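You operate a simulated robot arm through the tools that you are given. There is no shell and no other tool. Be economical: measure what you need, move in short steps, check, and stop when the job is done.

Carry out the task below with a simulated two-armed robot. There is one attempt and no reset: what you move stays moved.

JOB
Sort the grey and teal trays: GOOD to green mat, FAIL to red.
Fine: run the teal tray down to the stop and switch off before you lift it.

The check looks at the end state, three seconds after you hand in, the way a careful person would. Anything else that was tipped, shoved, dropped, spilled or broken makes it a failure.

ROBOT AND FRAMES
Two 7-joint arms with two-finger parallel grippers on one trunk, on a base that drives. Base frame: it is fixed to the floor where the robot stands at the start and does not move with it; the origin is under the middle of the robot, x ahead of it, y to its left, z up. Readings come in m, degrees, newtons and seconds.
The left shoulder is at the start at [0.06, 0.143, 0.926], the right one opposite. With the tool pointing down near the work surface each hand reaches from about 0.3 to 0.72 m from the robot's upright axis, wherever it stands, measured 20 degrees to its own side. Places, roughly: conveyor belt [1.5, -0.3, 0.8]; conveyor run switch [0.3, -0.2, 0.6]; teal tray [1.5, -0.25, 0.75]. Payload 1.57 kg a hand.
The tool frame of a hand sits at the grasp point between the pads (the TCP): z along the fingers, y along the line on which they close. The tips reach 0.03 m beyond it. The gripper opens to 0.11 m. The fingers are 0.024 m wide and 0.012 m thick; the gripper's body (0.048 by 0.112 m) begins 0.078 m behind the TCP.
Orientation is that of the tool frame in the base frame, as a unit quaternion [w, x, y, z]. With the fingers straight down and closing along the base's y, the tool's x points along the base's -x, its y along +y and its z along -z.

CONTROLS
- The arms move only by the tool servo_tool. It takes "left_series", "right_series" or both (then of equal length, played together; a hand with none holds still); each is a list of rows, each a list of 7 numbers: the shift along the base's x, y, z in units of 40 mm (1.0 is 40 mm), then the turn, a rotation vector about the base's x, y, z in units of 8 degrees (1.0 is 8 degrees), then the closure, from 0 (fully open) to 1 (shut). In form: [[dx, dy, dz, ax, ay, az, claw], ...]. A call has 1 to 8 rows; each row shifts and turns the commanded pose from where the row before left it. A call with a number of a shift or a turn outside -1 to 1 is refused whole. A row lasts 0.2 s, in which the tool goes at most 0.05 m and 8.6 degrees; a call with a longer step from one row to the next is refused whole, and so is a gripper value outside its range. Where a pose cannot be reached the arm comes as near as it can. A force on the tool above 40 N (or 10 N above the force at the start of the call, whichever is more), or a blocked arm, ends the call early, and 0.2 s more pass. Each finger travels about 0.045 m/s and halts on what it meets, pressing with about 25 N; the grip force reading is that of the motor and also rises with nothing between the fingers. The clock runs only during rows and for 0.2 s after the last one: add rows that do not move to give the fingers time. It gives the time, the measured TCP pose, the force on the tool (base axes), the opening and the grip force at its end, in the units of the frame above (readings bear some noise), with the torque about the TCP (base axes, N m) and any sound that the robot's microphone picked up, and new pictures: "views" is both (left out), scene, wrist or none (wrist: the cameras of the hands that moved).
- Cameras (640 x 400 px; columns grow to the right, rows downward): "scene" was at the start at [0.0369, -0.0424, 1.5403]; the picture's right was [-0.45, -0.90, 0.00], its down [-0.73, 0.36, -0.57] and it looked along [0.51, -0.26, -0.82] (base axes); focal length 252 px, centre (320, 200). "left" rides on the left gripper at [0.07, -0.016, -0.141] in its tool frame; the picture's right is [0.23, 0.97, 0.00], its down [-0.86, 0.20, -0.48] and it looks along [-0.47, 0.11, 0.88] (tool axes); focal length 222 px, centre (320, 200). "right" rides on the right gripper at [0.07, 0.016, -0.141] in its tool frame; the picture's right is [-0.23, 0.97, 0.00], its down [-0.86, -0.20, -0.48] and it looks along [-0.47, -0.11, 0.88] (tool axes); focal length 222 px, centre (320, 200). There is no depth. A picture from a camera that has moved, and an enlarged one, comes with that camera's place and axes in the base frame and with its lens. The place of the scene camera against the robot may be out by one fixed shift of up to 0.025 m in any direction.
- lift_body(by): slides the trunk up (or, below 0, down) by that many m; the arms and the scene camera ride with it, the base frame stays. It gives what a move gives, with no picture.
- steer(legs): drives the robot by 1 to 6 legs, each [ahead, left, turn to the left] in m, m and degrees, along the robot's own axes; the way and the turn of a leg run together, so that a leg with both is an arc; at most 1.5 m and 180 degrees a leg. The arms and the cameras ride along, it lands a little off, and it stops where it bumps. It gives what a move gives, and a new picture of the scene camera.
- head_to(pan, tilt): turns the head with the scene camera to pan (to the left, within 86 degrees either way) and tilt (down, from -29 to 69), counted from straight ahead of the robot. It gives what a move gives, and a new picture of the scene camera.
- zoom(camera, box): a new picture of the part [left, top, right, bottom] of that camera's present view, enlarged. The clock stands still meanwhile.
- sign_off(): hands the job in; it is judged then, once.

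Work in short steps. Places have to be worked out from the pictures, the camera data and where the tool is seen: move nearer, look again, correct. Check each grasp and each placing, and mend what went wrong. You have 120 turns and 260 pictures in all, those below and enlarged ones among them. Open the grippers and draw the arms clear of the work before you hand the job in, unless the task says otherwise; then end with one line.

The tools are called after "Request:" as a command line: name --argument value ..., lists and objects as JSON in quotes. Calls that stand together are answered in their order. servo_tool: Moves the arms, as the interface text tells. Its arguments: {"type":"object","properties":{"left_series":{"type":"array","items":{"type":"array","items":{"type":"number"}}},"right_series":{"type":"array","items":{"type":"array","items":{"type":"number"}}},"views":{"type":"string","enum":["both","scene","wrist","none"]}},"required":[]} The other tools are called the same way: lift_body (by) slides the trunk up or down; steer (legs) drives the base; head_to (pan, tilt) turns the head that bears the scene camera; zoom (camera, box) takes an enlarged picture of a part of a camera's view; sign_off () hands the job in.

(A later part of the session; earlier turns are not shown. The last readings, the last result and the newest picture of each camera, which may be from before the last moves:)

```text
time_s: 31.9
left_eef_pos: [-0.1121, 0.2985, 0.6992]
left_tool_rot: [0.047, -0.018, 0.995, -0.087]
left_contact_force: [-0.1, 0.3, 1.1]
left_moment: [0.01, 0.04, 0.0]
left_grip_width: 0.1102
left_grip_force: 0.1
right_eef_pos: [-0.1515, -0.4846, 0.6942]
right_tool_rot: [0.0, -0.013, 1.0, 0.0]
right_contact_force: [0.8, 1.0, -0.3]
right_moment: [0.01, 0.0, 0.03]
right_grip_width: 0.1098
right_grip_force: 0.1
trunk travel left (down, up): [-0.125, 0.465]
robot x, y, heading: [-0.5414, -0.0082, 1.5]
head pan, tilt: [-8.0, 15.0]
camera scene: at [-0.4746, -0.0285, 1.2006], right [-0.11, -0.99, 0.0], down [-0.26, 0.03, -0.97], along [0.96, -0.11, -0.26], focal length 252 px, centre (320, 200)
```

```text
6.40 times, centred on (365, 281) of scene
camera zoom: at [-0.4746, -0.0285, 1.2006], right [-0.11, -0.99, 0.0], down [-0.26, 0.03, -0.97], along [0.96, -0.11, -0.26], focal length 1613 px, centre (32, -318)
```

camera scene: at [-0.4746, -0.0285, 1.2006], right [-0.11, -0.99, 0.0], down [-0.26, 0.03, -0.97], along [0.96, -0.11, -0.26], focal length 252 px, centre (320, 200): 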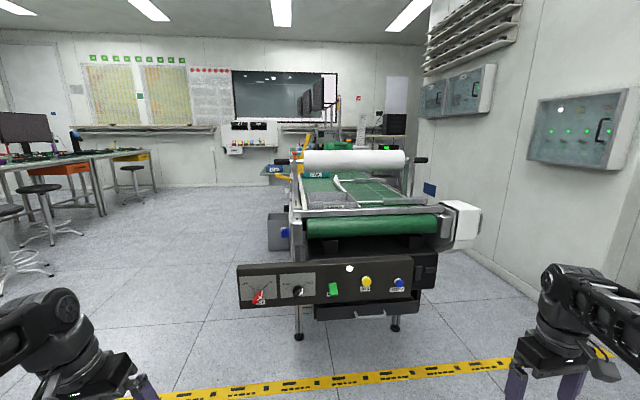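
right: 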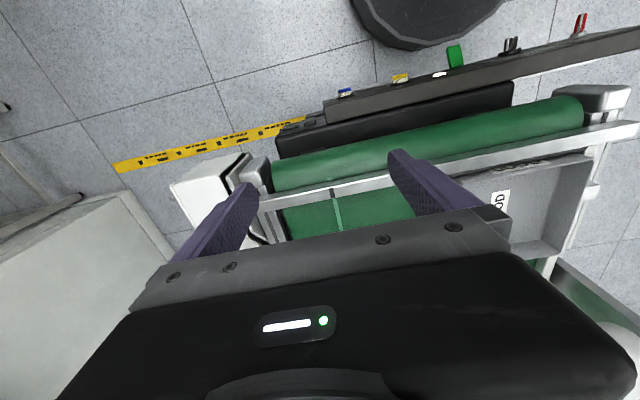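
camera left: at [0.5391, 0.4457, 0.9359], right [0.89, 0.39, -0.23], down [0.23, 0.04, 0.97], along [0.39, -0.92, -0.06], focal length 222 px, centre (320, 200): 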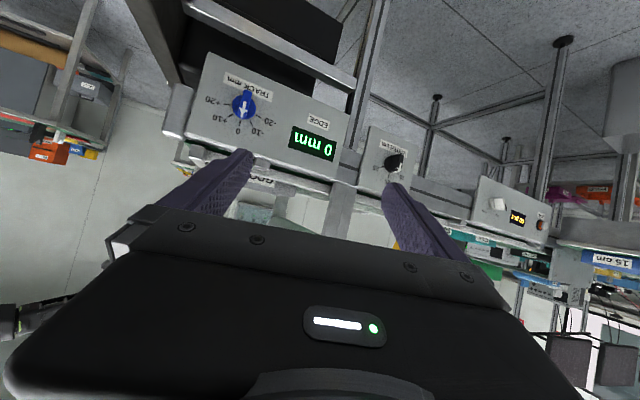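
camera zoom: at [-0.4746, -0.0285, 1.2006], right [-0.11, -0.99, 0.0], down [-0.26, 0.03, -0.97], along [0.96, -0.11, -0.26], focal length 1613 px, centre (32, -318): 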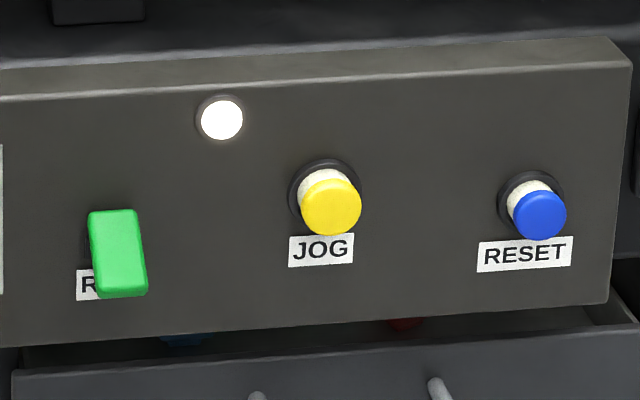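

Key is ON, speed FAST, lamp lit. The grey tray rim is about [0.70 back, y −0.10…−0.30, z 0.92]. I raise the trunk and return to the belt to take the grey tray first with the right hand.

Request:
lift_body --by 0.4

Request:
steer --legs '[[0.53, 0.0, -1.5]]'

Request:
servo_tool --right_series '[[1, 0.5, 0, 0, 0, 0, 0], [1, 0.5, 0, 0, 0, 0, 0], [1, 0.5, 0, 0, 0, 0, 0], [1, 0.5, 0, 0, 0, 0, 0], [0, 0.5, 0, 0, 0, 0, 0]]' --views "both"

```text
time_s: 35.8
left_eef_pos: [-0.1123, 0.2998, 1.0997]
left_tool_rot: [0.046, -0.018, 0.995, -0.087]
left_contact_force: [0.5, 0.0, 0.1]
left_moment: [0.0, 0.02, 0.01]
left_grip_width: 0.1101
left_grip_force: 0.1
right_eef_pos: [-0.1518, -0.4851, 1.0946]
right_tool_rot: [0.0, -0.014, 1.0, 0.0]
right_contact_force: [0.5, 0.3, -0.4]
right_moment: [0.01, 0.01, 0.01]
right_grip_width: 0.1101
right_grip_force: 0.1
trunk travel left (down, up): [-0.525, 0.065]
robot x, y, heading: [-0.541, -0.0067, 1.6]
head pan, tilt: [-8.0, 15.0]
```

```text
time_s: 38.9
left_eef_pos: [0.4298, 0.2984, 1.0988]
left_tool_rot: [0.045, -0.007, 0.995, -0.088]
left_contact_force: [0.2, 0.0, -0.2]
left_moment: [0.01, 0.01, 0.03]
left_grip_width: 0.1102
left_grip_force: 0.1
right_eef_pos: [0.3699, -0.4837, 1.0933]
right_tool_rot: [-0.001, -0.003, 1.0, -0.001]
right_contact_force: [0.1, 1.0, 0.6]
right_moment: [-0.01, 0.04, 0.01]
right_grip_width: 0.1099
right_grip_force: 0.0
trunk travel left (down, up): [-0.525, 0.065]
robot x, y, heading: [-0.0081, 0.0011, 0.5]
head pan, tilt: [-8.0, 15.0]
camera scene: at [0.0591, -0.0207, 1.6005], right [-0.13, -0.99, 0.0], down [-0.26, 0.03, -0.97], along [0.96, -0.13, -0.26], focal length 252 px, centre (320, 200)
```

scene: 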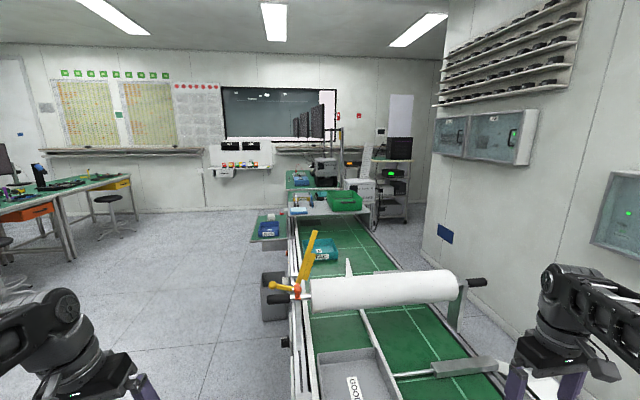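

```text
time_s: 40.1
left_eef_pos: [0.4271, 0.2981, 1.0991]
left_tool_rot: [0.046, -0.007, 0.995, -0.088]
left_contact_force: [-0.2, -0.5, 0.6]
left_moment: [-0.01, -0.03, 0.02]
left_grip_width: 0.11
left_grip_force: 0.1
right_eef_pos: [0.4842, -0.4024, 1.0892]
right_tool_rot: [0.001, -0.003, 1.0, 0.0]
right_contact_force: [-0.6, -0.1, 0.3]
right_moment: [-0.01, -0.12, 0.02]
right_grip_width: 0.1099
right_grip_force: 0.1
right hand out of reach, approached as far as the arm can: row 3, 4
trunk travel left (down, up): [-0.525, 0.065]
robot x, y, heading: [-0.0059, 0.0019, 0.5]
head pan, tilt: [-8.0, 15.0]
camera scene: at [0.0557, -0.0206, 1.6007], right [-0.13, -0.99, 0.0], down [-0.25, 0.03, -0.97], along [0.96, -0.13, -0.26], focal length 252 px, centre (320, 200)
camera right: at [0.413, -0.3861, 1.2303], right [0.22, 0.98, 0.0], down [0.86, -0.19, 0.48], along [0.47, -0.11, -0.88], focal length 222 px, centre (320, 200)
```

scene: 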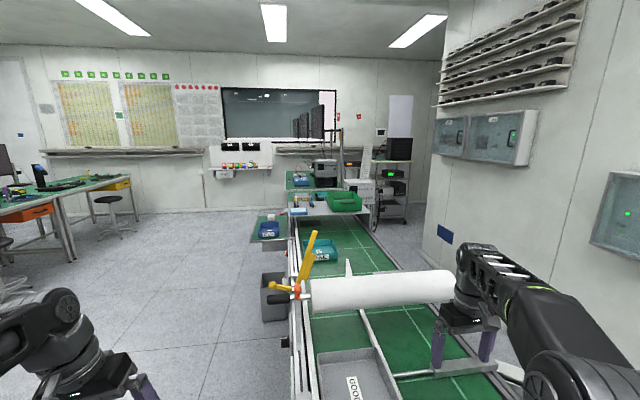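
right: 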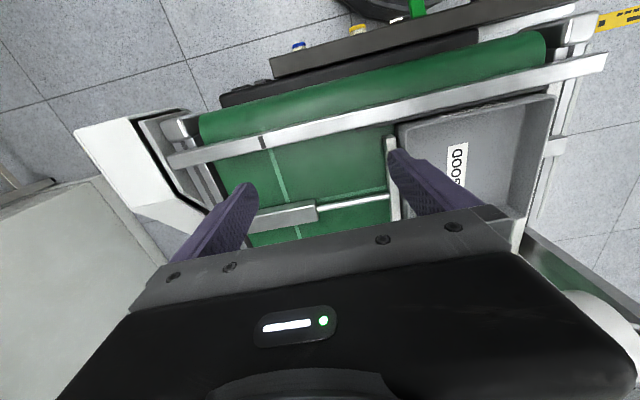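

Grey tray: x 0.495–0.70, y −0.30…−0.10, rim z≈0.917. I lower the right hand toward it to see wall, guide and stop heights.

Request:
servo_tool --right_series '[[0, 0, -1, 0, 0, 0, 0], [0, 0, -1, 0, 0, 0, 0], [0, 0, 0, 0, 0, 1, 0], [0, 0, 0, 0, 0, 1, 0], [0, 0, 0, 0, 0, 1, 0], [0, 0, 0, 0, 0, 1, 0]]' --views "wrist"

Request:
head_to --pan -20 --tilt 50

Request:
zoom --camera "scene" --box '[240, 110, 440, 235]'

```text
time_s: 41.5
left_eef_pos: [0.4287, 0.2984, 1.0995]
left_tool_rot: [0.045, -0.007, 0.995, -0.088]
left_contact_force: [0.6, 0.5, 1.1]
left_moment: [0.0, -0.03, 0.04]
left_grip_width: 0.1103
left_grip_force: 0.0
right_eef_pos: [0.4855, -0.4011, 1.0076]
right_tool_rot: [0.0, -0.279, 0.96, 0.0]
right_contact_force: [-0.5, 0.1, -0.3]
right_moment: [0.01, 0.01, 0.0]
right_grip_width: 0.1101
right_grip_force: 0.1
trunk travel left (down, up): [-0.525, 0.065]
robot x, y, heading: [-0.0072, 0.0017, 0.2]
head pan, tilt: [-8.0, 15.0]
camera right: at [0.4175, -0.4245, 1.1493], right [-0.33, 0.94, 0.0], down [0.83, 0.29, 0.48], along [0.45, 0.16, -0.88], focal length 222 px, centre (320, 200)
```

right: 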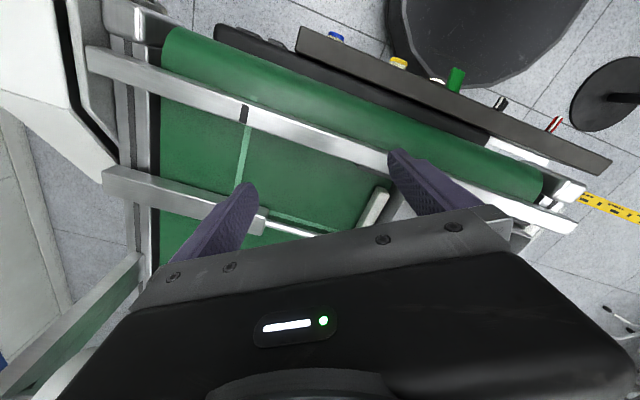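

```text
time_s: 42.5
left_eef_pos: [0.4294, 0.2989, 1.0996]
left_tool_rot: [0.045, -0.008, 0.995, -0.088]
left_contact_force: [-0.2, 0.1, 0.4]
left_moment: [-0.05, 0.03, -0.01]
left_grip_width: 0.1099
left_grip_force: 0.1
right_eef_pos: [0.4857, -0.3998, 1.0071]
right_tool_rot: [0.0, -0.278, 0.961, 0.0]
right_contact_force: [0.1, 1.7, -0.9]
right_moment: [-0.03, -0.01, 0.0]
right_grip_width: 0.11
right_grip_force: 0.0
trunk travel left (down, up): [-0.525, 0.065]
robot x, y, heading: [-0.0059, 0.0049, 0.4]
head pan, tilt: [-20.0, 50.0]
camera scene: at [0.0383, -0.0341, 1.5469], right [-0.34, -0.94, 0.0], down [-0.72, 0.26, -0.64], along [0.61, -0.22, -0.77], focal length 252 px, centre (320, 200)
```

scene: 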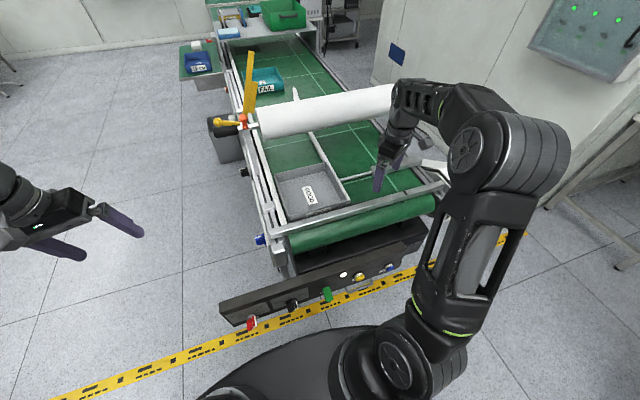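

```text
3.20 times, centred on (340, 172) of scene
camera zoom: at [0.0383, -0.0341, 1.5469], right [-0.34, -0.94, 0.0], down [-0.72, 0.26, -0.64], along [0.61, -0.22, -0.77], focal length 806 px, centre (256, 288)
```

zoom: 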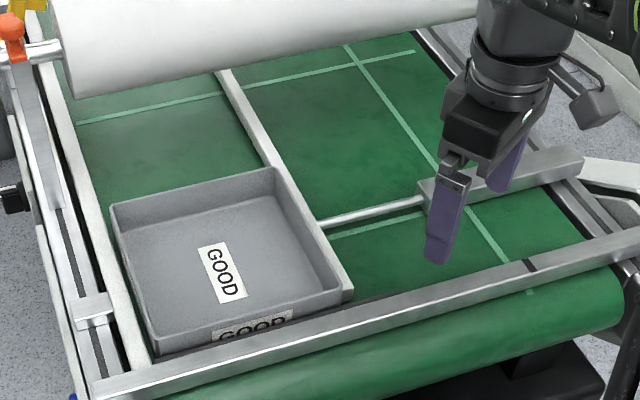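

Divider and stop sit ~2 cm below the rim; the right wall at x≈0.575 clears the rod (x≈0.63). I raise the trunk a bit, and align the right hand above the right wall.

Request:
lift_body --by 0.06

Request:
servo_tool --right_series '[[0, 0.5, 0, 0, 0, -1, 0.2], [0, 0.5, 0, 0, 0, -1, 0.4], [0.5, 0.5, -0.5, 0, 0, -1, 0.5], [0.5, 0.5, -0.5, 0, 0, -1, 0.5], [0.5, 0.5, 0, 0, 0, 0, 0.5], [0.5, 0, 0, 0, 0, 0, 0.5]]' --views "both"

```text
time_s: 43.5
left_eef_pos: [0.4289, 0.2978, 1.1596]
left_tool_rot: [0.045, -0.007, 0.995, -0.088]
left_contact_force: [-1.4, -0.4, -0.7]
left_moment: [-0.03, 0.02, -0.02]
left_grip_width: 0.1102
left_grip_force: 0.0
right_eef_pos: [0.4874, -0.4005, 1.0685]
right_tool_rot: [0.0, -0.279, 0.96, -0.001]
right_contact_force: [0.0, -0.1, 0.6]
right_moment: [0.0, 0.02, -0.04]
right_grip_width: 0.1098
right_grip_force: 0.1
trunk travel left (down, up): [-0.585, 0.005]
robot x, y, heading: [-0.0048, 0.0024, 0.6]
head pan, tilt: [-20.0, 50.0]
```

```text
time_s: 44.9
left_eef_pos: [0.4296, 0.2977, 1.158]
left_tool_rot: [0.046, -0.007, 0.995, -0.088]
left_contact_force: [0.2, 0.4, 0.5]
left_moment: [0.01, 0.04, 0.01]
left_grip_width: 0.11
left_grip_force: 0.0
right_eef_pos: [0.5667, -0.3028, 1.0253]
right_tool_rot: [0.0, -0.002, 1.0, 0.0]
right_contact_force: [0.3, 0.7, 1.0]
right_moment: [0.0, -0.03, 0.01]
right_grip_width: 0.0549
right_grip_force: 0.1
trunk travel left (down, up): [-0.585, 0.005]
robot x, y, heading: [-0.0064, 0.0007, 0.3]
head pan, tilt: [-20.0, 50.0]
camera scene: at [0.039, -0.0345, 1.6068], right [-0.34, -0.94, 0.0], down [-0.72, 0.26, -0.64], along [0.6, -0.22, -0.77], focal length 252 px, centre (320, 200)
camera right: at [0.4961, -0.2865, 1.1683], right [0.22, 0.97, 0.0], down [0.86, -0.2, 0.48], along [0.47, -0.11, -0.88], focal length 222 px, centre (320, 200)
```

scene: 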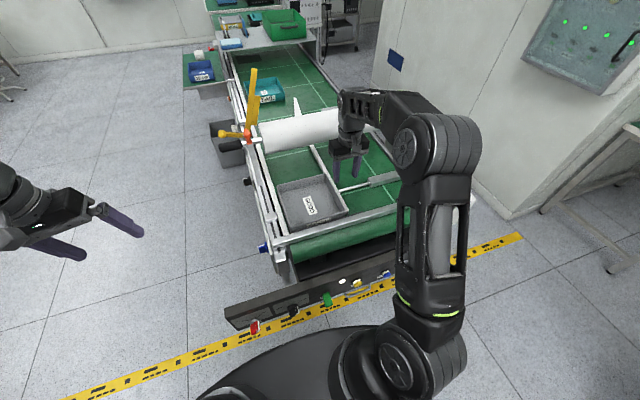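
right: 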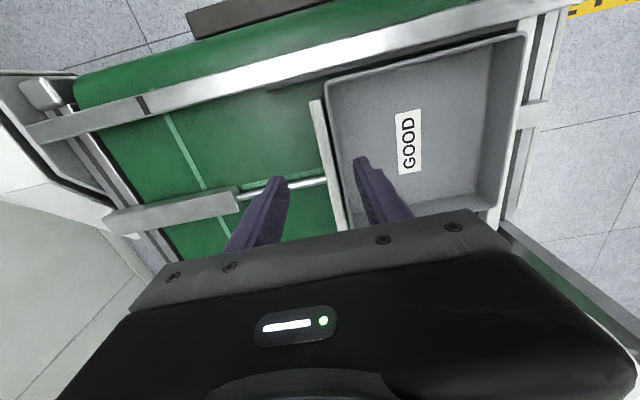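

Right wall now lies at y≈−0.285. I shift left 16 mm and descend stepwise, tips ending ~3 cm below the rim.

Request:
servo_tool --right_series '[[0, 0.4, 0, 0, 0, 0, 0.5], [0, 0, -1, 0, 0, 0, 0.5], [0, 0, -0.8, 0, 0, 0, 0.5]]' --views "both"

Request:
zoom --camera "scene" --box '[260, 130, 420, 230]'

```text
time_s: 45.7
left_eef_pos: [0.4291, 0.299, 1.1591]
left_tool_rot: [0.046, -0.007, 0.995, -0.089]
left_contact_force: [-0.6, -0.3, 0.0]
left_moment: [0.01, -0.04, 0.02]
left_grip_width: 0.1102
left_grip_force: 0.0
right_eef_pos: [0.5677, -0.2857, 0.9546]
right_tool_rot: [0.0, -0.004, 1.0, 0.001]
right_contact_force: [-0.3, 0.2, 0.0]
right_moment: [0.01, -0.01, 0.01]
right_grip_width: 0.055
right_grip_force: 0.0
trunk travel left (down, up): [-0.585, 0.005]
robot x, y, heading: [-0.0087, 0.003, 0.5]
head pan, tilt: [-20.0, 50.0]
camera scene: at [0.0386, -0.0339, 1.6069], right [-0.34, -0.94, 0.0], down [-0.72, 0.26, -0.64], along [0.61, -0.22, -0.77], focal length 252 px, centre (320, 200)
camera right: at [0.4961, -0.2705, 1.0965], right [0.22, 0.98, 0.0], down [0.86, -0.19, 0.48], along [0.47, -0.11, -0.88], focal length 222 px, centre (320, 200)
```

scene: 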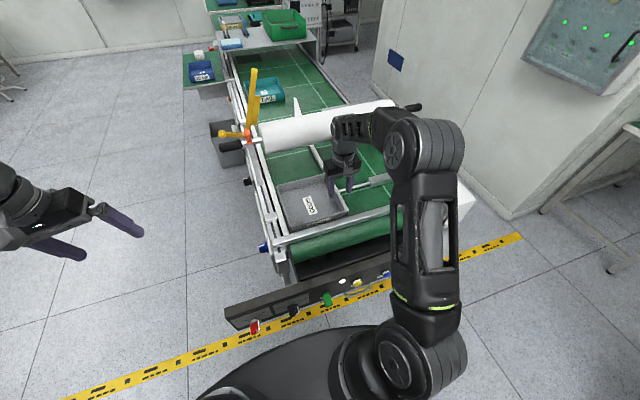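
right: 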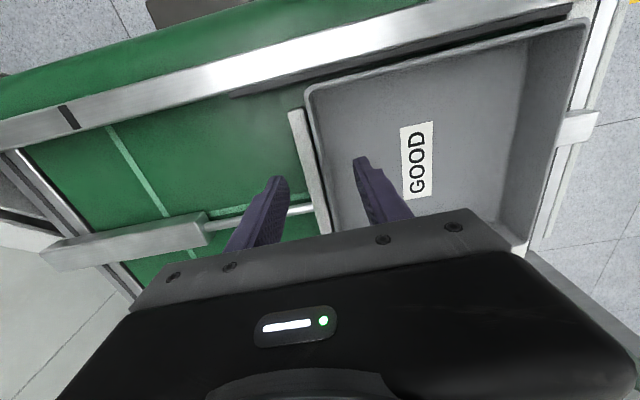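

```text
4.00 times, centred on (340, 180) of scene
camera zoom: at [0.0386, -0.0339, 1.6069], right [-0.34, -0.94, 0.0], down [-0.72, 0.26, -0.64], along [0.61, -0.22, -0.77], focal length 1008 px, centre (240, 280)
```

zoom: 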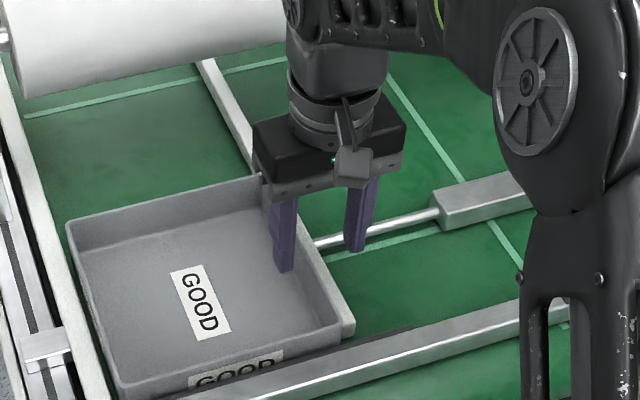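

Straddle looks good; rim z≈0.92. Descend 35 mm and close.

Request:
servo_tool --right_series '[[0, 0, -0.4, 0, 0, 0, 0.5], [0, 0, -0.4, 0, 0, 0, 0.5], [0, 0, 0, 0, 0, 0, 0.5]]' --views "both"

Request:
zoom --camera "scene" --box '[260, 130, 420, 230]'

```text
time_s: 46.5
left_eef_pos: [0.429, 0.2982, 1.1598]
left_tool_rot: [0.045, -0.008, 0.995, -0.088]
left_contact_force: [0.2, 0.3, -0.2]
left_moment: [0.03, 0.0, 0.0]
left_grip_width: 0.1102
left_grip_force: 0.1
right_eef_pos: [0.5664, -0.2852, 0.9223]
right_tool_rot: [0.001, -0.003, 1.0, 0.0]
right_contact_force: [0.4, 0.1, 1.0]
right_moment: [-0.03, 0.01, 0.0]
right_grip_width: 0.0551
right_grip_force: 0.0
trunk travel left (down, up): [-0.585, 0.005]
robot x, y, heading: [-0.0044, 0.0031, 0.4]
head pan, tilt: [-20.0, 50.0]
camera scene: at [0.0383, -0.0341, 1.6068], right [-0.34, -0.94, 0.0], down [-0.72, 0.26, -0.64], along [0.61, -0.22, -0.77], focal length 252 px, centre (320, 200)
camera right: at [0.4955, -0.2698, 1.064], right [0.22, 0.98, 0.0], down [0.86, -0.19, 0.48], along [0.47, -0.11, -0.88], focal length 222 px, centre (320, 200)
```

scene: 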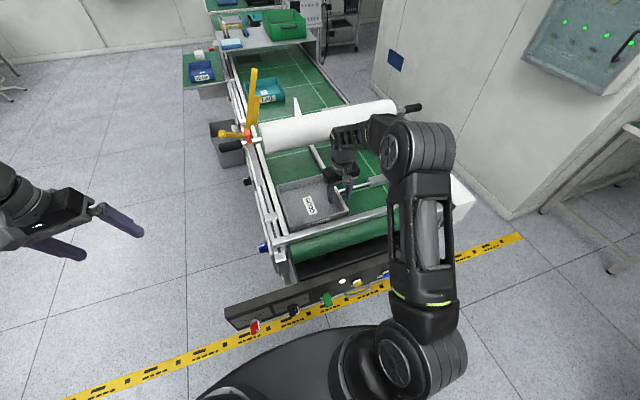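
right: 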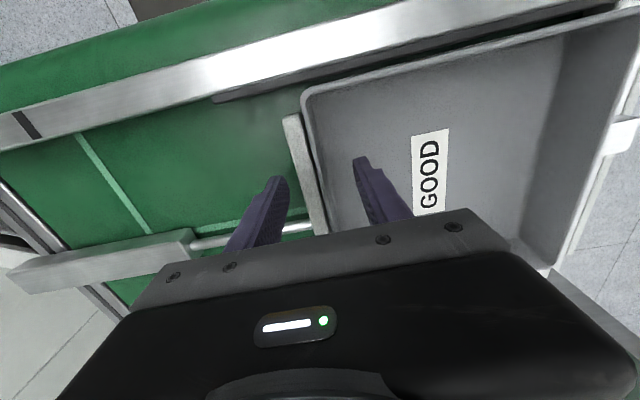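

```text
4.00 times, centred on (340, 180) of scene
camera zoom: at [0.0383, -0.0341, 1.6068], right [-0.34, -0.94, 0.0], down [-0.72, 0.26, -0.64], along [0.61, -0.22, -0.77], focal length 1008 px, centre (240, 280)
```

zoom: 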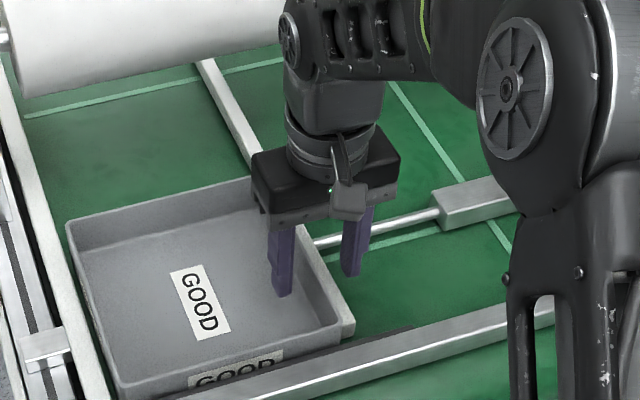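

The divider top is only ~1 cm below the rim, so side grips would catch it. The back wall is free; I try to reach it with the hand yawed 90°, first strafing slightly is avoided—just test reach.

Request:
servo_tool --right_series '[[0, 0, 1, 0, 0, 0, 0.5], [0, 0, 1, 0, 0, 0, 0.5], [0.2, 0.3, 0, 0, 0, 1, 0.5], [0.3, 0.3, 0, 0, 0, 1, 0.5], [0.4, 0.3, 0, 0, 0, 1, 0.5], [0.4, 0.3, 0, 0, 0, 1, 0.5], [0.4, 0.3, 0, 0, 0, 1, 0.5], [0.4, 0.3, 0, 0, 0, 1, 0.5]]' --views "none"

Request:
servo_tool --right_series '[[0.3, 0.2, 0, 0, 0, 1, 0.5], [0.3, 0.2, 0, 0, 0, 1, 0.5], [0.3, 0.2, 0, 0, 0, 1, 0.5], [0.3, 0, 0, 0, 0, 1, 0.5], [0.3, 0, 0, 0, 0, 1, 0.5], [0, 0, 0, 0, 0, 0.25, 0.5], [0, 0, -1, 0, 0, 0, 0.5]]' --views "both"

```text
time_s: 48.3
left_eef_pos: [0.4288, 0.2982, 1.1584]
left_tool_rot: [0.045, -0.008, 0.995, -0.088]
left_contact_force: [0.2, -0.4, -0.5]
left_moment: [0.03, 0.01, 0.01]
left_grip_width: 0.11
left_grip_force: 0.1
right_eef_pos: [0.6494, -0.2128, 1.0036]
right_tool_rot: [0.0, -0.411, 0.912, 0.0]
right_contact_force: [0.1, -0.2, -0.1]
right_moment: [-0.01, 0.0, -0.01]
right_grip_width: 0.0549
right_grip_force: 0.1
trunk travel left (down, up): [-0.585, 0.005]
robot x, y, heading: [-0.0064, 0.0008, 0.4]
head pan, tilt: [-20.0, 50.0]
```

```text
time_s: 49.9
left_eef_pos: [0.4294, 0.2982, 1.1591]
left_tool_rot: [0.045, -0.007, 0.995, -0.088]
left_contact_force: [-0.1, -1.2, -0.2]
left_moment: [0.0, -0.03, 0.01]
left_grip_width: 0.1101
left_grip_force: 0.0
right_eef_pos: [0.6723, -0.198, 1.0048]
right_tool_rot: [0.02, -0.59, 0.807, -0.013]
right_contact_force: [0.2, 0.5, 0.5]
right_moment: [0.01, -0.02, 0.0]
right_grip_width: 0.0548
right_grip_force: 0.0
right hand out of reach, approached as far as the arm can: row 3, 4, 5, 6
trunk travel left (down, up): [-0.585, 0.005]
robot x, y, heading: [-0.0093, 0.0021, 0.5]
head pan, tilt: [-20.0, 50.0]
camera scene: at [0.0383, -0.0346, 1.6069], right [-0.34, -0.94, 0.0], down [-0.72, 0.26, -0.64], along [0.61, -0.22, -0.77], focal length 252 px, centre (320, 200)
camera right: at [0.628, -0.2608, 1.1438], right [-0.86, 0.51, -0.04], down [0.43, 0.75, 0.5], along [0.29, 0.41, -0.86], focal length 222 px, centre (320, 200)
```

scene: 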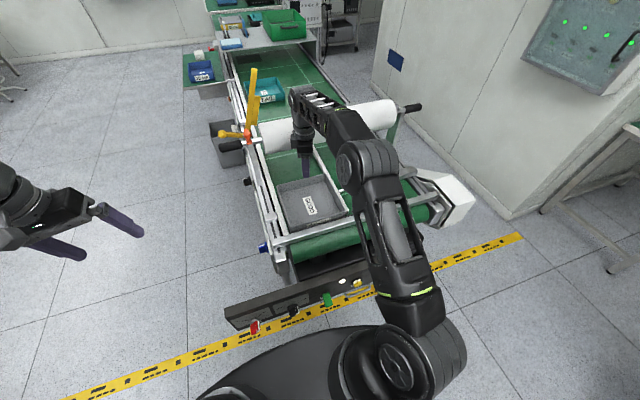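
right: 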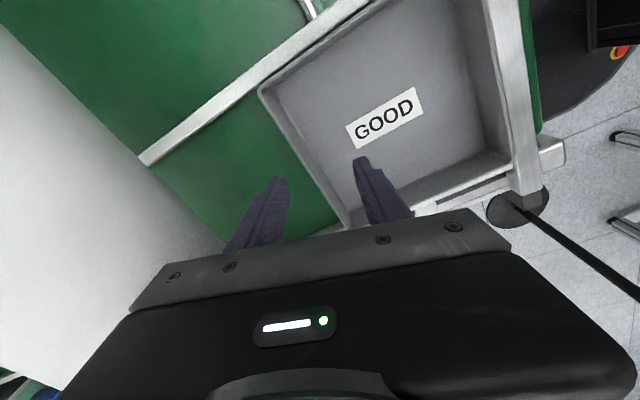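

The wrist falls ~3 cm short at this height; fingers halt independently, so I open wide and go lower (reach improves lower), then look.

Request:
servo_tool --right_series '[[0, 0, 0, 0, 0, 0, 0], [0, 0, 0, 0, 0, 0, 0], [0, 0, -0.5, 0, 0, 0, 0], [0, 0, 0, 0, 0, 0, 0]]' --views "both"

Request:
zoom --camera "scene" --box '[240, 110, 400, 210]'

```text
time_s: 50.9
left_eef_pos: [0.4278, 0.2982, 1.1591]
left_tool_rot: [0.045, -0.008, 0.995, -0.09]
left_contact_force: [0.4, 0.6, -0.8]
left_moment: [-0.03, 0.0, 0.01]
left_grip_width: 0.11
left_grip_force: 0.0
right_eef_pos: [0.6724, -0.1985, 0.9838]
right_tool_rot: [0.019, -0.589, 0.808, -0.014]
right_contact_force: [-0.7, 0.2, -1.1]
right_moment: [0.0, -0.02, -0.02]
right_grip_width: 0.1098
right_grip_force: 0.0
trunk travel left (down, up): [-0.585, 0.005]
robot x, y, heading: [-0.0064, 0.0043, 0.4]
head pan, tilt: [-20.0, 50.0]
camera scene: at [0.038, -0.0339, 1.6069], right [-0.34, -0.94, 0.0], down [-0.72, 0.26, -0.64], along [0.61, -0.22, -0.77], focal length 252 px, centre (320, 200)
camera right: at [0.6272, -0.2599, 1.1236], right [-0.86, 0.51, -0.04], down [0.43, 0.75, 0.5], along [0.29, 0.41, -0.86], focal length 222 px, centre (320, 200)
```

scene: 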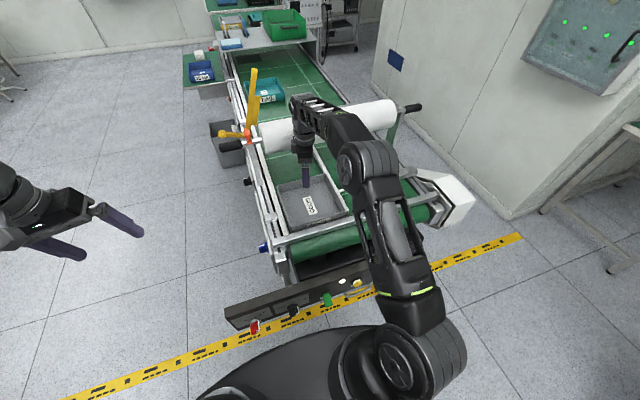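
right: 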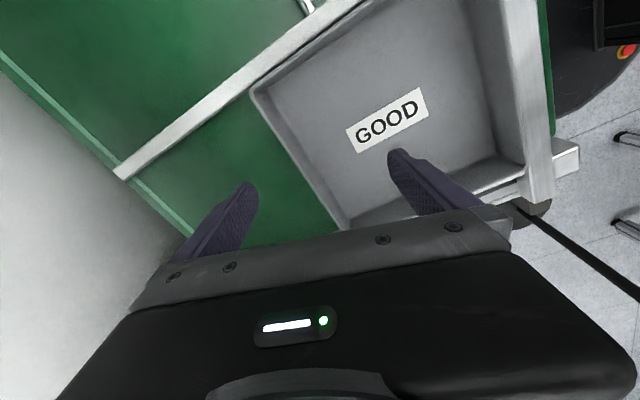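

```text
4.00 times, centred on (320, 160) of scene
camera zoom: at [0.038, -0.0339, 1.6069], right [-0.34, -0.94, 0.0], down [-0.72, 0.26, -0.64], along [0.61, -0.22, -0.77], focal length 1008 px, centre (320, 360)
```

zoom: 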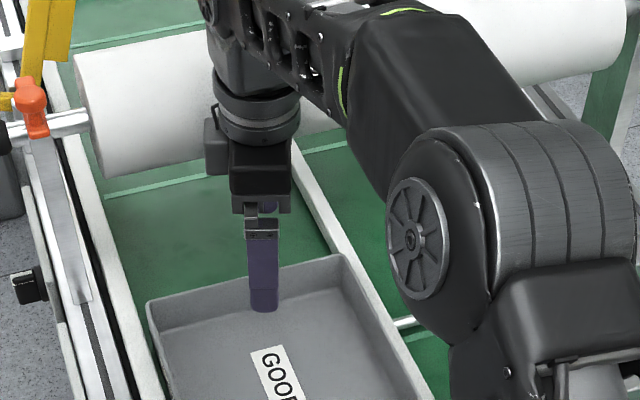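

I relax the commanded x by 2 cm and lower a little so that the yaw can complete.

Request:
servo_tool --right_series '[[-0.5, 0, 0, 0, 0, 0, 0], [0, 0, -0.6, 0, 0, 0, 0], [0, 0, 0, 0, 0, 0.5, 0], [0, 0, 0, 0, 0, 0, 0]]' --views "both"

```text
time_s: 51.9
left_eef_pos: [0.4284, 0.2978, 1.1593]
left_tool_rot: [0.046, -0.006, 0.995, -0.088]
left_contact_force: [0.2, -0.1, 0.8]
left_moment: [-0.01, 0.01, 0.01]
left_grip_width: 0.1098
left_grip_force: 0.0
right_eef_pos: [0.6516, -0.1989, 0.9608]
right_tool_rot: [0.02, -0.618, 0.786, -0.013]
right_contact_force: [-0.4, -0.2, 0.6]
right_moment: [-0.01, 0.03, 0.01]
right_grip_width: 0.11
right_grip_force: 0.2
trunk travel left (down, up): [-0.585, 0.005]
robot x, y, heading: [-0.0049, 0.0027, 0.2]
head pan, tilt: [-20.0, 50.0]
camera scene: at [0.0388, -0.0341, 1.6068], right [-0.34, -0.94, 0.0], down [-0.72, 0.26, -0.64], along [0.61, -0.22, -0.77], focal length 252 px, centre (320, 200)
camera right: at [0.6122, -0.264, 1.1005], right [-0.89, 0.45, -0.04], down [0.37, 0.78, 0.5], along [0.26, 0.43, -0.86], focal length 222 px, centre (320, 200)
```

scene: 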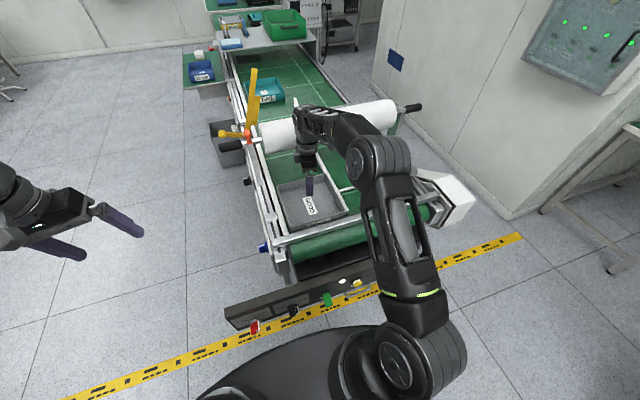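
right: 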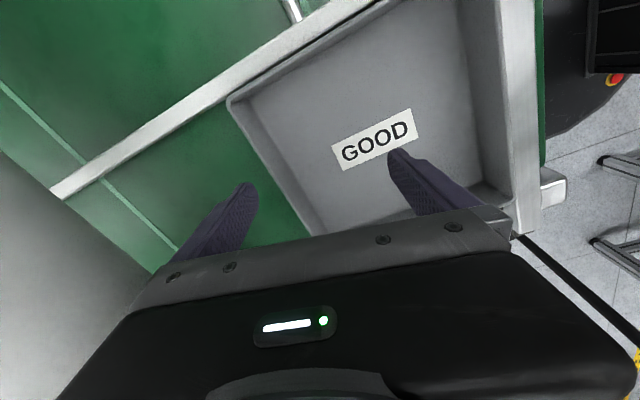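

Back wall is at x≈0.69. I complete the yaw, and nudge forward 12 mm.

Request:
servo_tool --right_series '[[0, 0, 0, 0, 0, 0.9, 0], [0, 0, 0, 0, 0, 0.9, 0], [0.3, 0, 0, 0, 0, 0, 0], [0, 0, -0.3, 0, 0, 0, 0], [0, 0, 0, 0, 0, 0, 0]]' --views "wrist"

```text
time_s: 53.1
left_eef_pos: [0.4289, 0.2985, 1.1594]
left_tool_rot: [0.045, -0.007, 0.995, -0.087]
left_contact_force: [0.0, -0.3, 0.7]
left_moment: [0.03, 0.0, -0.02]
left_grip_width: 0.1101
left_grip_force: 0.0
right_eef_pos: [0.6641, -0.1999, 0.9493]
right_tool_rot: [-0.023, 0.711, -0.702, 0.011]
right_contact_force: [-0.5, 0.0, 0.1]
right_moment: [-0.01, -0.01, 0.01]
right_grip_width: 0.1101
right_grip_force: 0.2
trunk travel left (down, up): [-0.585, 0.005]
robot x, y, heading: [-0.0047, 0.0019, 0.3]
head pan, tilt: [-20.0, 50.0]
camera right: at [0.6415, -0.272, 1.0884], right [-0.98, 0.22, -0.04], down [0.17, 0.85, 0.5], along [0.14, 0.48, -0.86], focal length 222 px, centre (320, 200)
```

right: 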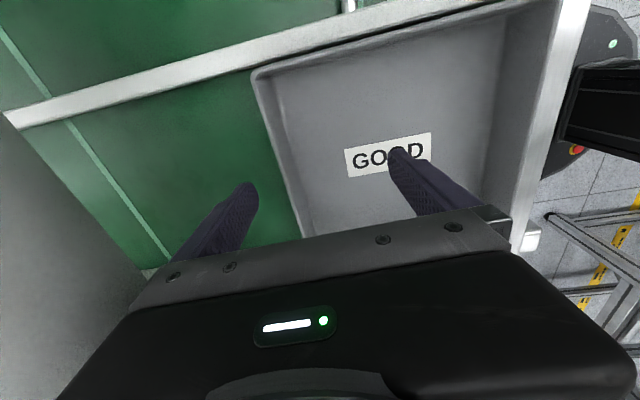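

Now the wall sits between the fingers. Descend 34 mm.

Request:
servo_tool --right_series '[[0.2, 0, -0.4, 0, 0, 0, 0], [0, 0, -0.45, 0, 0, 0, 0], [0, 0, 0, 0, 0, 0, 0]]' --views "both"

Request:
zoom --camera "scene" --box '[240, 130, 400, 230]'

```text
time_s: 53.9
left_eef_pos: [0.4292, 0.2982, 1.1594]
left_tool_rot: [0.046, -0.008, 0.995, -0.088]
left_contact_force: [0.1, 0.2, 0.4]
left_moment: [-0.02, 0.03, 0.01]
left_grip_width: 0.11
left_grip_force: 0.1
right_eef_pos: [0.6724, -0.1997, 0.915]
right_tool_rot: [-0.022, 0.711, -0.702, 0.01]
right_contact_force: [0.0, 0.7, -0.1]
right_moment: [0.0, 0.0, -0.01]
right_grip_width: 0.1101
right_grip_force: 0.1
trunk travel left (down, up): [-0.585, 0.005]
robot x, y, heading: [-0.0071, 0.0042, 0.4]
head pan, tilt: [-20.0, 50.0]
camera scene: at [0.0384, -0.034, 1.6068], right [-0.34, -0.94, 0.0], down [-0.72, 0.26, -0.64], along [0.61, -0.22, -0.77], focal length 252 px, centre (320, 200)
camera right: at [0.65, -0.2722, 1.0551], right [-0.98, 0.22, -0.04], down [0.17, 0.85, 0.5], along [0.14, 0.48, -0.87], focal length 222 px, centre (320, 200)
```

scene: 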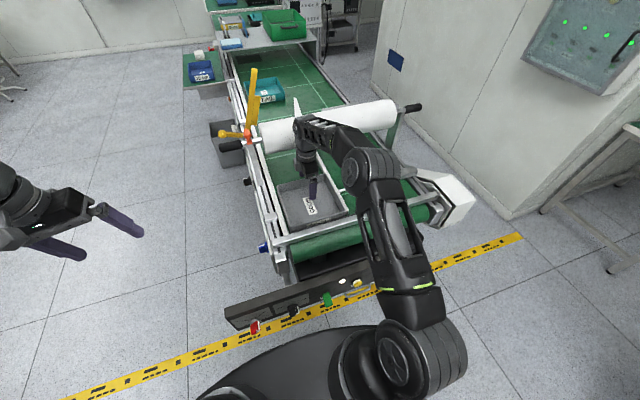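
right: 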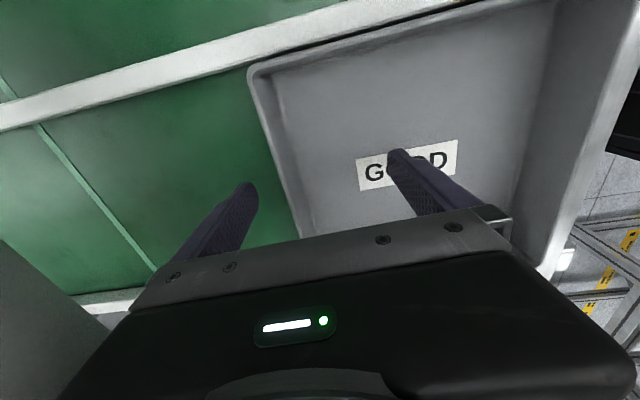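

```text
4.00 times, centred on (320, 180) of scene
camera zoom: at [0.0384, -0.034, 1.6068], right [-0.34, -0.94, 0.0], down [-0.72, 0.26, -0.64], along [0.61, -0.22, -0.77], focal length 1008 px, centre (320, 280)
```

zoom: 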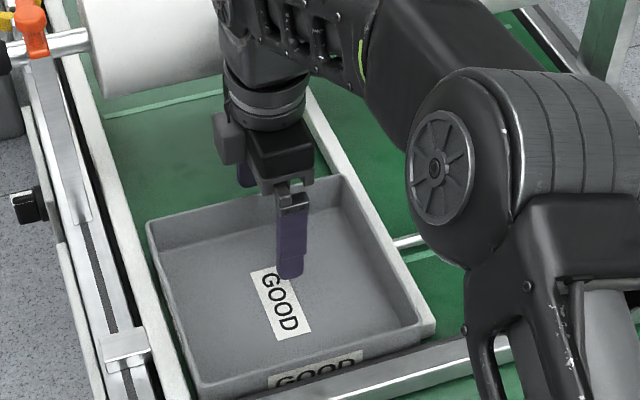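

No contact force; close the gripper on the back wall.

Request:
servo_tool --right_series '[[0, 0, 0, 0, 0, 0, 1], [0, 0, 0, 0, 0, 0, 1], [0, 0, 0, 0, 0, 0, 1], [0, 0, 0, 0, 0, 0, 1], [0, 0, 0, 0, 0, 0, 1], [0, 0, 0, 0, 0, 0, 1], [0, 0, 0, 0, 0, 0, 1]]' --views "both"

```text
time_s: 55.4
left_eef_pos: [0.4319, 0.2989, 1.1591]
left_tool_rot: [0.043, -0.008, 0.995, -0.088]
left_contact_force: [-0.1, -0.7, 0.9]
left_moment: [-0.01, -0.04, -0.02]
left_grip_width: 0.1102
left_grip_force: 0.0
right_eef_pos: [0.6895, -0.1999, 0.9229]
right_tool_rot: [-0.037, 0.71, -0.703, 0.024]
right_contact_force: [43.7, -1.3, 5.9]
right_moment: [-0.04, -0.33, -0.25]
right_grip_width: 0.0108
right_grip_force: 22.1
trunk travel left (down, up): [-0.585, 0.005]
robot x, y, heading: [-0.0049, 0.0039, 0.3]
head pan, tilt: [-20.0, 50.0]
stopped in row 7 (right hand): the force on the tool passed its limit at 43 N (the readings are from after the stop); the commanded pose is now the measured one
camera scene: at [0.044, -0.034, 1.6068], right [-0.33, -0.94, 0.0], down [-0.72, 0.26, -0.64], along [0.6, -0.21, -0.77], focal length 252 px, centre (320, 200)
camera right: at [0.6601, -0.272, 1.0612], right [-0.97, 0.22, -0.08], down [0.15, 0.85, 0.51], along [0.18, 0.48, -0.86], focal length 222 px, centre (320, 200)
```

scene: 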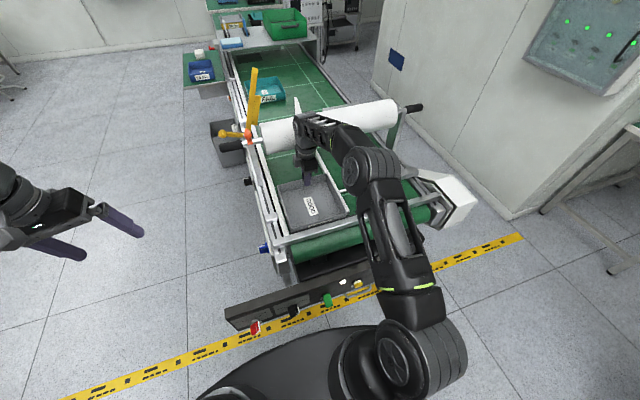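
right: 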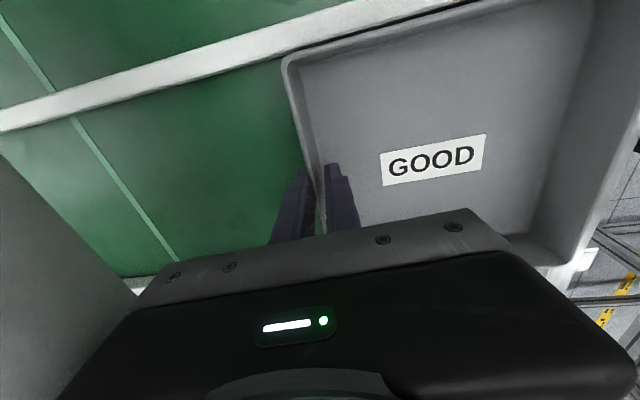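

The wall is gripped (width 10.8 mm). The arm was dragged 17 mm to it; I hold a moment to relax, then lift 2 cm.

Request:
servo_tool --right_series '[[0, 0, 0, 0, 0, 0, 1], [0, 0, 0.25, 0, 0, 0, 1], [0, 0, 0.25, 0, 0, 0, 1], [0, 0, 0, 0, 0, 0, 1]]' --views "both"

Request:
zoom --camera "scene" --box '[240, 130, 400, 230]'

```text
time_s: 56.4
left_eef_pos: [0.4336, 0.2988, 1.1568]
left_tool_rot: [0.044, -0.008, 0.995, -0.089]
left_contact_force: [-0.1, -0.5, 0.1]
left_moment: [0.0, 0.02, -0.02]
left_grip_width: 0.1101
left_grip_force: 0.0
right_eef_pos: [0.6883, -0.1983, 0.9378]
right_tool_rot: [-0.037, 0.71, -0.703, 0.024]
right_contact_force: [49.6, 1.2, 3.6]
right_moment: [0.02, -1.47, -0.28]
right_grip_width: 0.0074
right_grip_force: 25.1
trunk travel left (down, up): [-0.585, 0.005]
robot x, y, heading: [-0.0084, 0.0024, 0.7]
head pan, tilt: [-20.0, 50.0]
camera scene: at [0.0455, -0.0336, 1.6066], right [-0.33, -0.94, 0.0], down [-0.72, 0.26, -0.64], along [0.6, -0.22, -0.77], focal length 252 px, centre (320, 200)
camera right: at [0.6598, -0.2724, 1.0765], right [-0.97, 0.22, -0.08], down [0.15, 0.85, 0.51], along [0.18, 0.48, -0.86], focal length 222 px, centre (320, 200)
```

scene: 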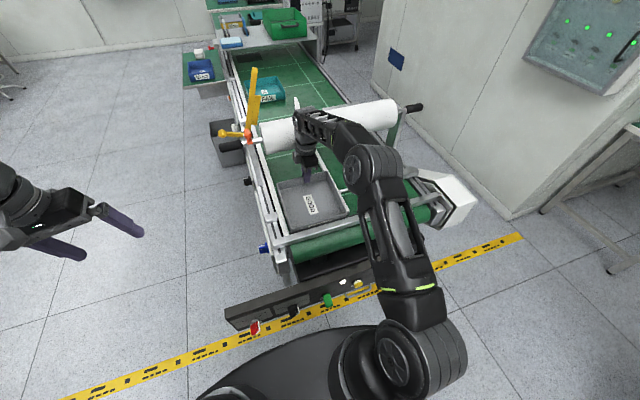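
right: 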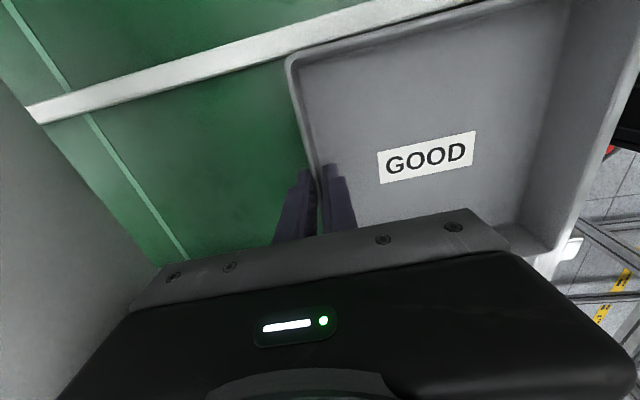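

```text
4.00 times, centred on (320, 180) of scene
camera zoom: at [0.0455, -0.0336, 1.6066], right [-0.33, -0.94, 0.0], down [-0.72, 0.26, -0.64], along [0.6, -0.22, -0.77], focal length 1008 px, centre (320, 280)
```

zoom: 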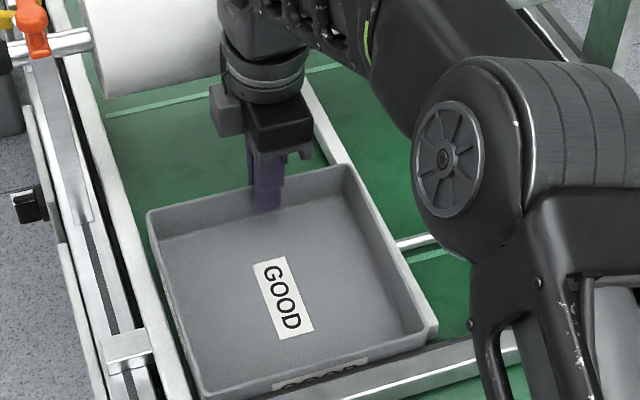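

The hand still pulls ~50 N toward the stop; I ease forward 12 mm to release that.

Request:
servo_tool --right_series '[[0.2, 0, 0, 0, 0, 0, 1], [0.2, 0, 0, 0, 0, 0, 1], [0, 0, 0, 0, 0, 0, 1]]' --views "wrist"

Request:
zoom --camera "scene" --box '[240, 130, 400, 230]'

```text
time_s: 57.2
left_eef_pos: [0.4293, 0.2989, 1.159]
left_tool_rot: [0.045, -0.007, 0.995, -0.088]
left_contact_force: [0.9, 1.1, 0.1]
left_moment: [0.03, -0.02, 0.02]
left_grip_width: 0.11
left_grip_force: 0.0
right_eef_pos: [0.6919, -0.2007, 0.9372]
right_tool_rot: [-0.027, 0.71, -0.704, 0.015]
right_contact_force: [-0.2, 0.5, -3.5]
right_moment: [0.01, -0.33, 0.0]
right_grip_width: 0.0038
right_grip_force: 24.8
trunk travel left (down, up): [-0.585, 0.005]
robot x, y, heading: [-0.005, 0.0027, 0.3]
head pan, tilt: [-20.0, 50.0]
camera right: at [0.6673, -0.2732, 1.0762], right [-0.97, 0.22, -0.05], down [0.16, 0.85, 0.5], along [0.15, 0.48, -0.86], focal length 222 px, centre (320, 200)
```

right: 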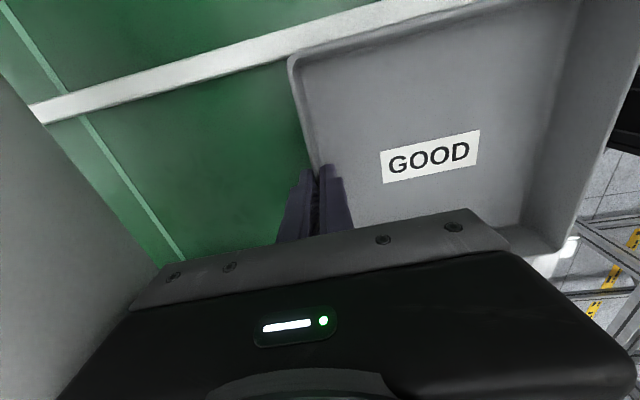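

```text
4.00 times, centred on (320, 180) of scene
camera zoom: at [0.0387, -0.0343, 1.6068], right [-0.34, -0.94, 0.0], down [-0.72, 0.26, -0.64], along [0.61, -0.22, -0.77], focal length 1008 px, centre (320, 280)
```

zoom: 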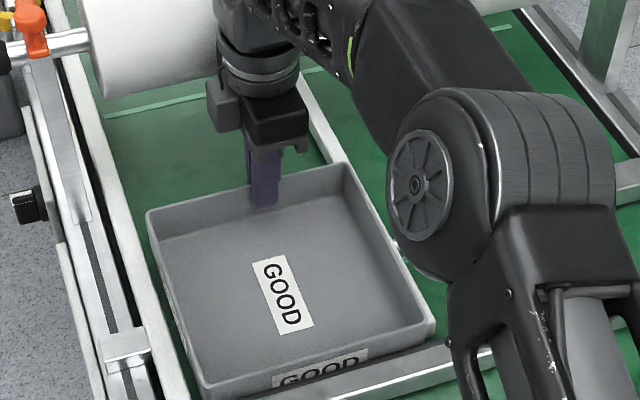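

Tray weighs ~0.35 kg and is held. Lift further and check level.

Request:
servo_tool --right_series '[[0, 0, 0.6, 0, 0, 0, 1], [0, 0, 0.6, 0, 0, 0, 1], [0, 0, 0.6, 0, 0, 0, 1], [-0.3, 0, 0.6, 0, 0, 0, 1], [-0.3, 0, 0.4, 0, 0, 0, 1]]' --views "both"

Request:
zoom --camera "scene" --box '[240, 130, 400, 230]'

```text
time_s: 58.4
left_eef_pos: [0.4284, 0.2988, 1.1595]
left_tool_rot: [0.045, -0.007, 0.995, -0.089]
left_contact_force: [0.7, 0.5, -0.1]
left_moment: [0.0, 0.0, 0.03]
left_grip_width: 0.1101
left_grip_force: 0.0
right_eef_pos: [0.6696, -0.1986, 1.0506]
right_tool_rot: [-0.029, 0.711, -0.703, 0.017]
right_contact_force: [-0.3, 0.4, -4.4]
right_moment: [-0.02, -0.29, 0.02]
right_grip_width: 0.0039
right_grip_force: 24.9
trunk travel left (down, up): [-0.585, 0.005]
robot x, y, heading: [-0.0094, 0.0063, 0.5]
head pan, tilt: [-20.0, 50.0]
camera scene: at [0.0389, -0.0341, 1.6068], right [-0.34, -0.94, 0.0], down [-0.72, 0.26, -0.64], along [0.61, -0.22, -0.77], focal length 252 px, centre (320, 200)
camera right: at [0.6445, -0.271, 1.1892], right [-0.97, 0.22, -0.06], down [0.16, 0.85, 0.5], along [0.16, 0.48, -0.86], focal length 222 px, centre (320, 200)
```

scene: 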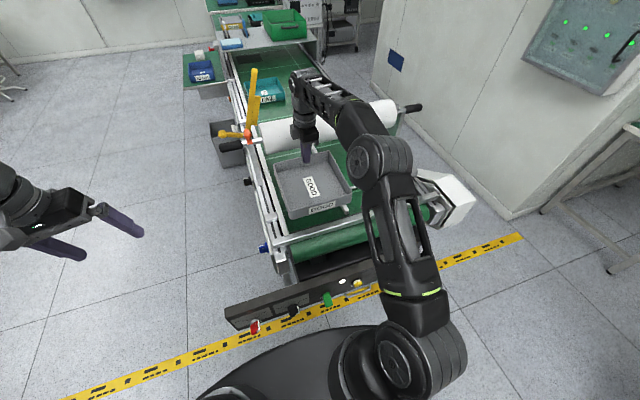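
right: 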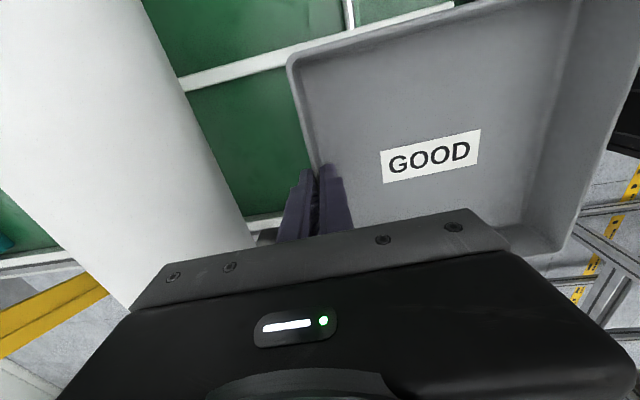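

```text
4.00 times, centred on (320, 180) of scene
camera zoom: at [0.0389, -0.0341, 1.6068], right [-0.34, -0.94, 0.0], down [-0.72, 0.26, -0.64], along [0.61, -0.22, -0.77], focal length 1008 px, centre (320, 280)
```

zoom: 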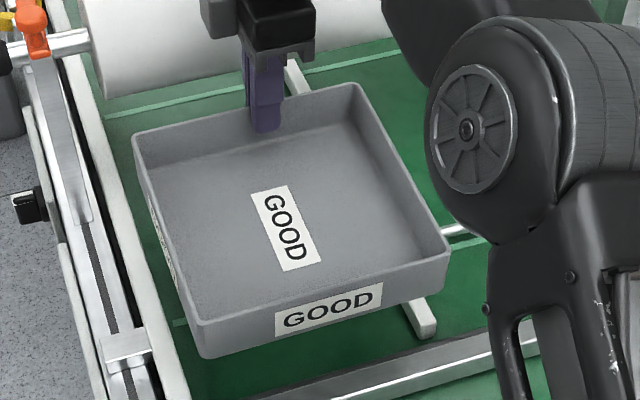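

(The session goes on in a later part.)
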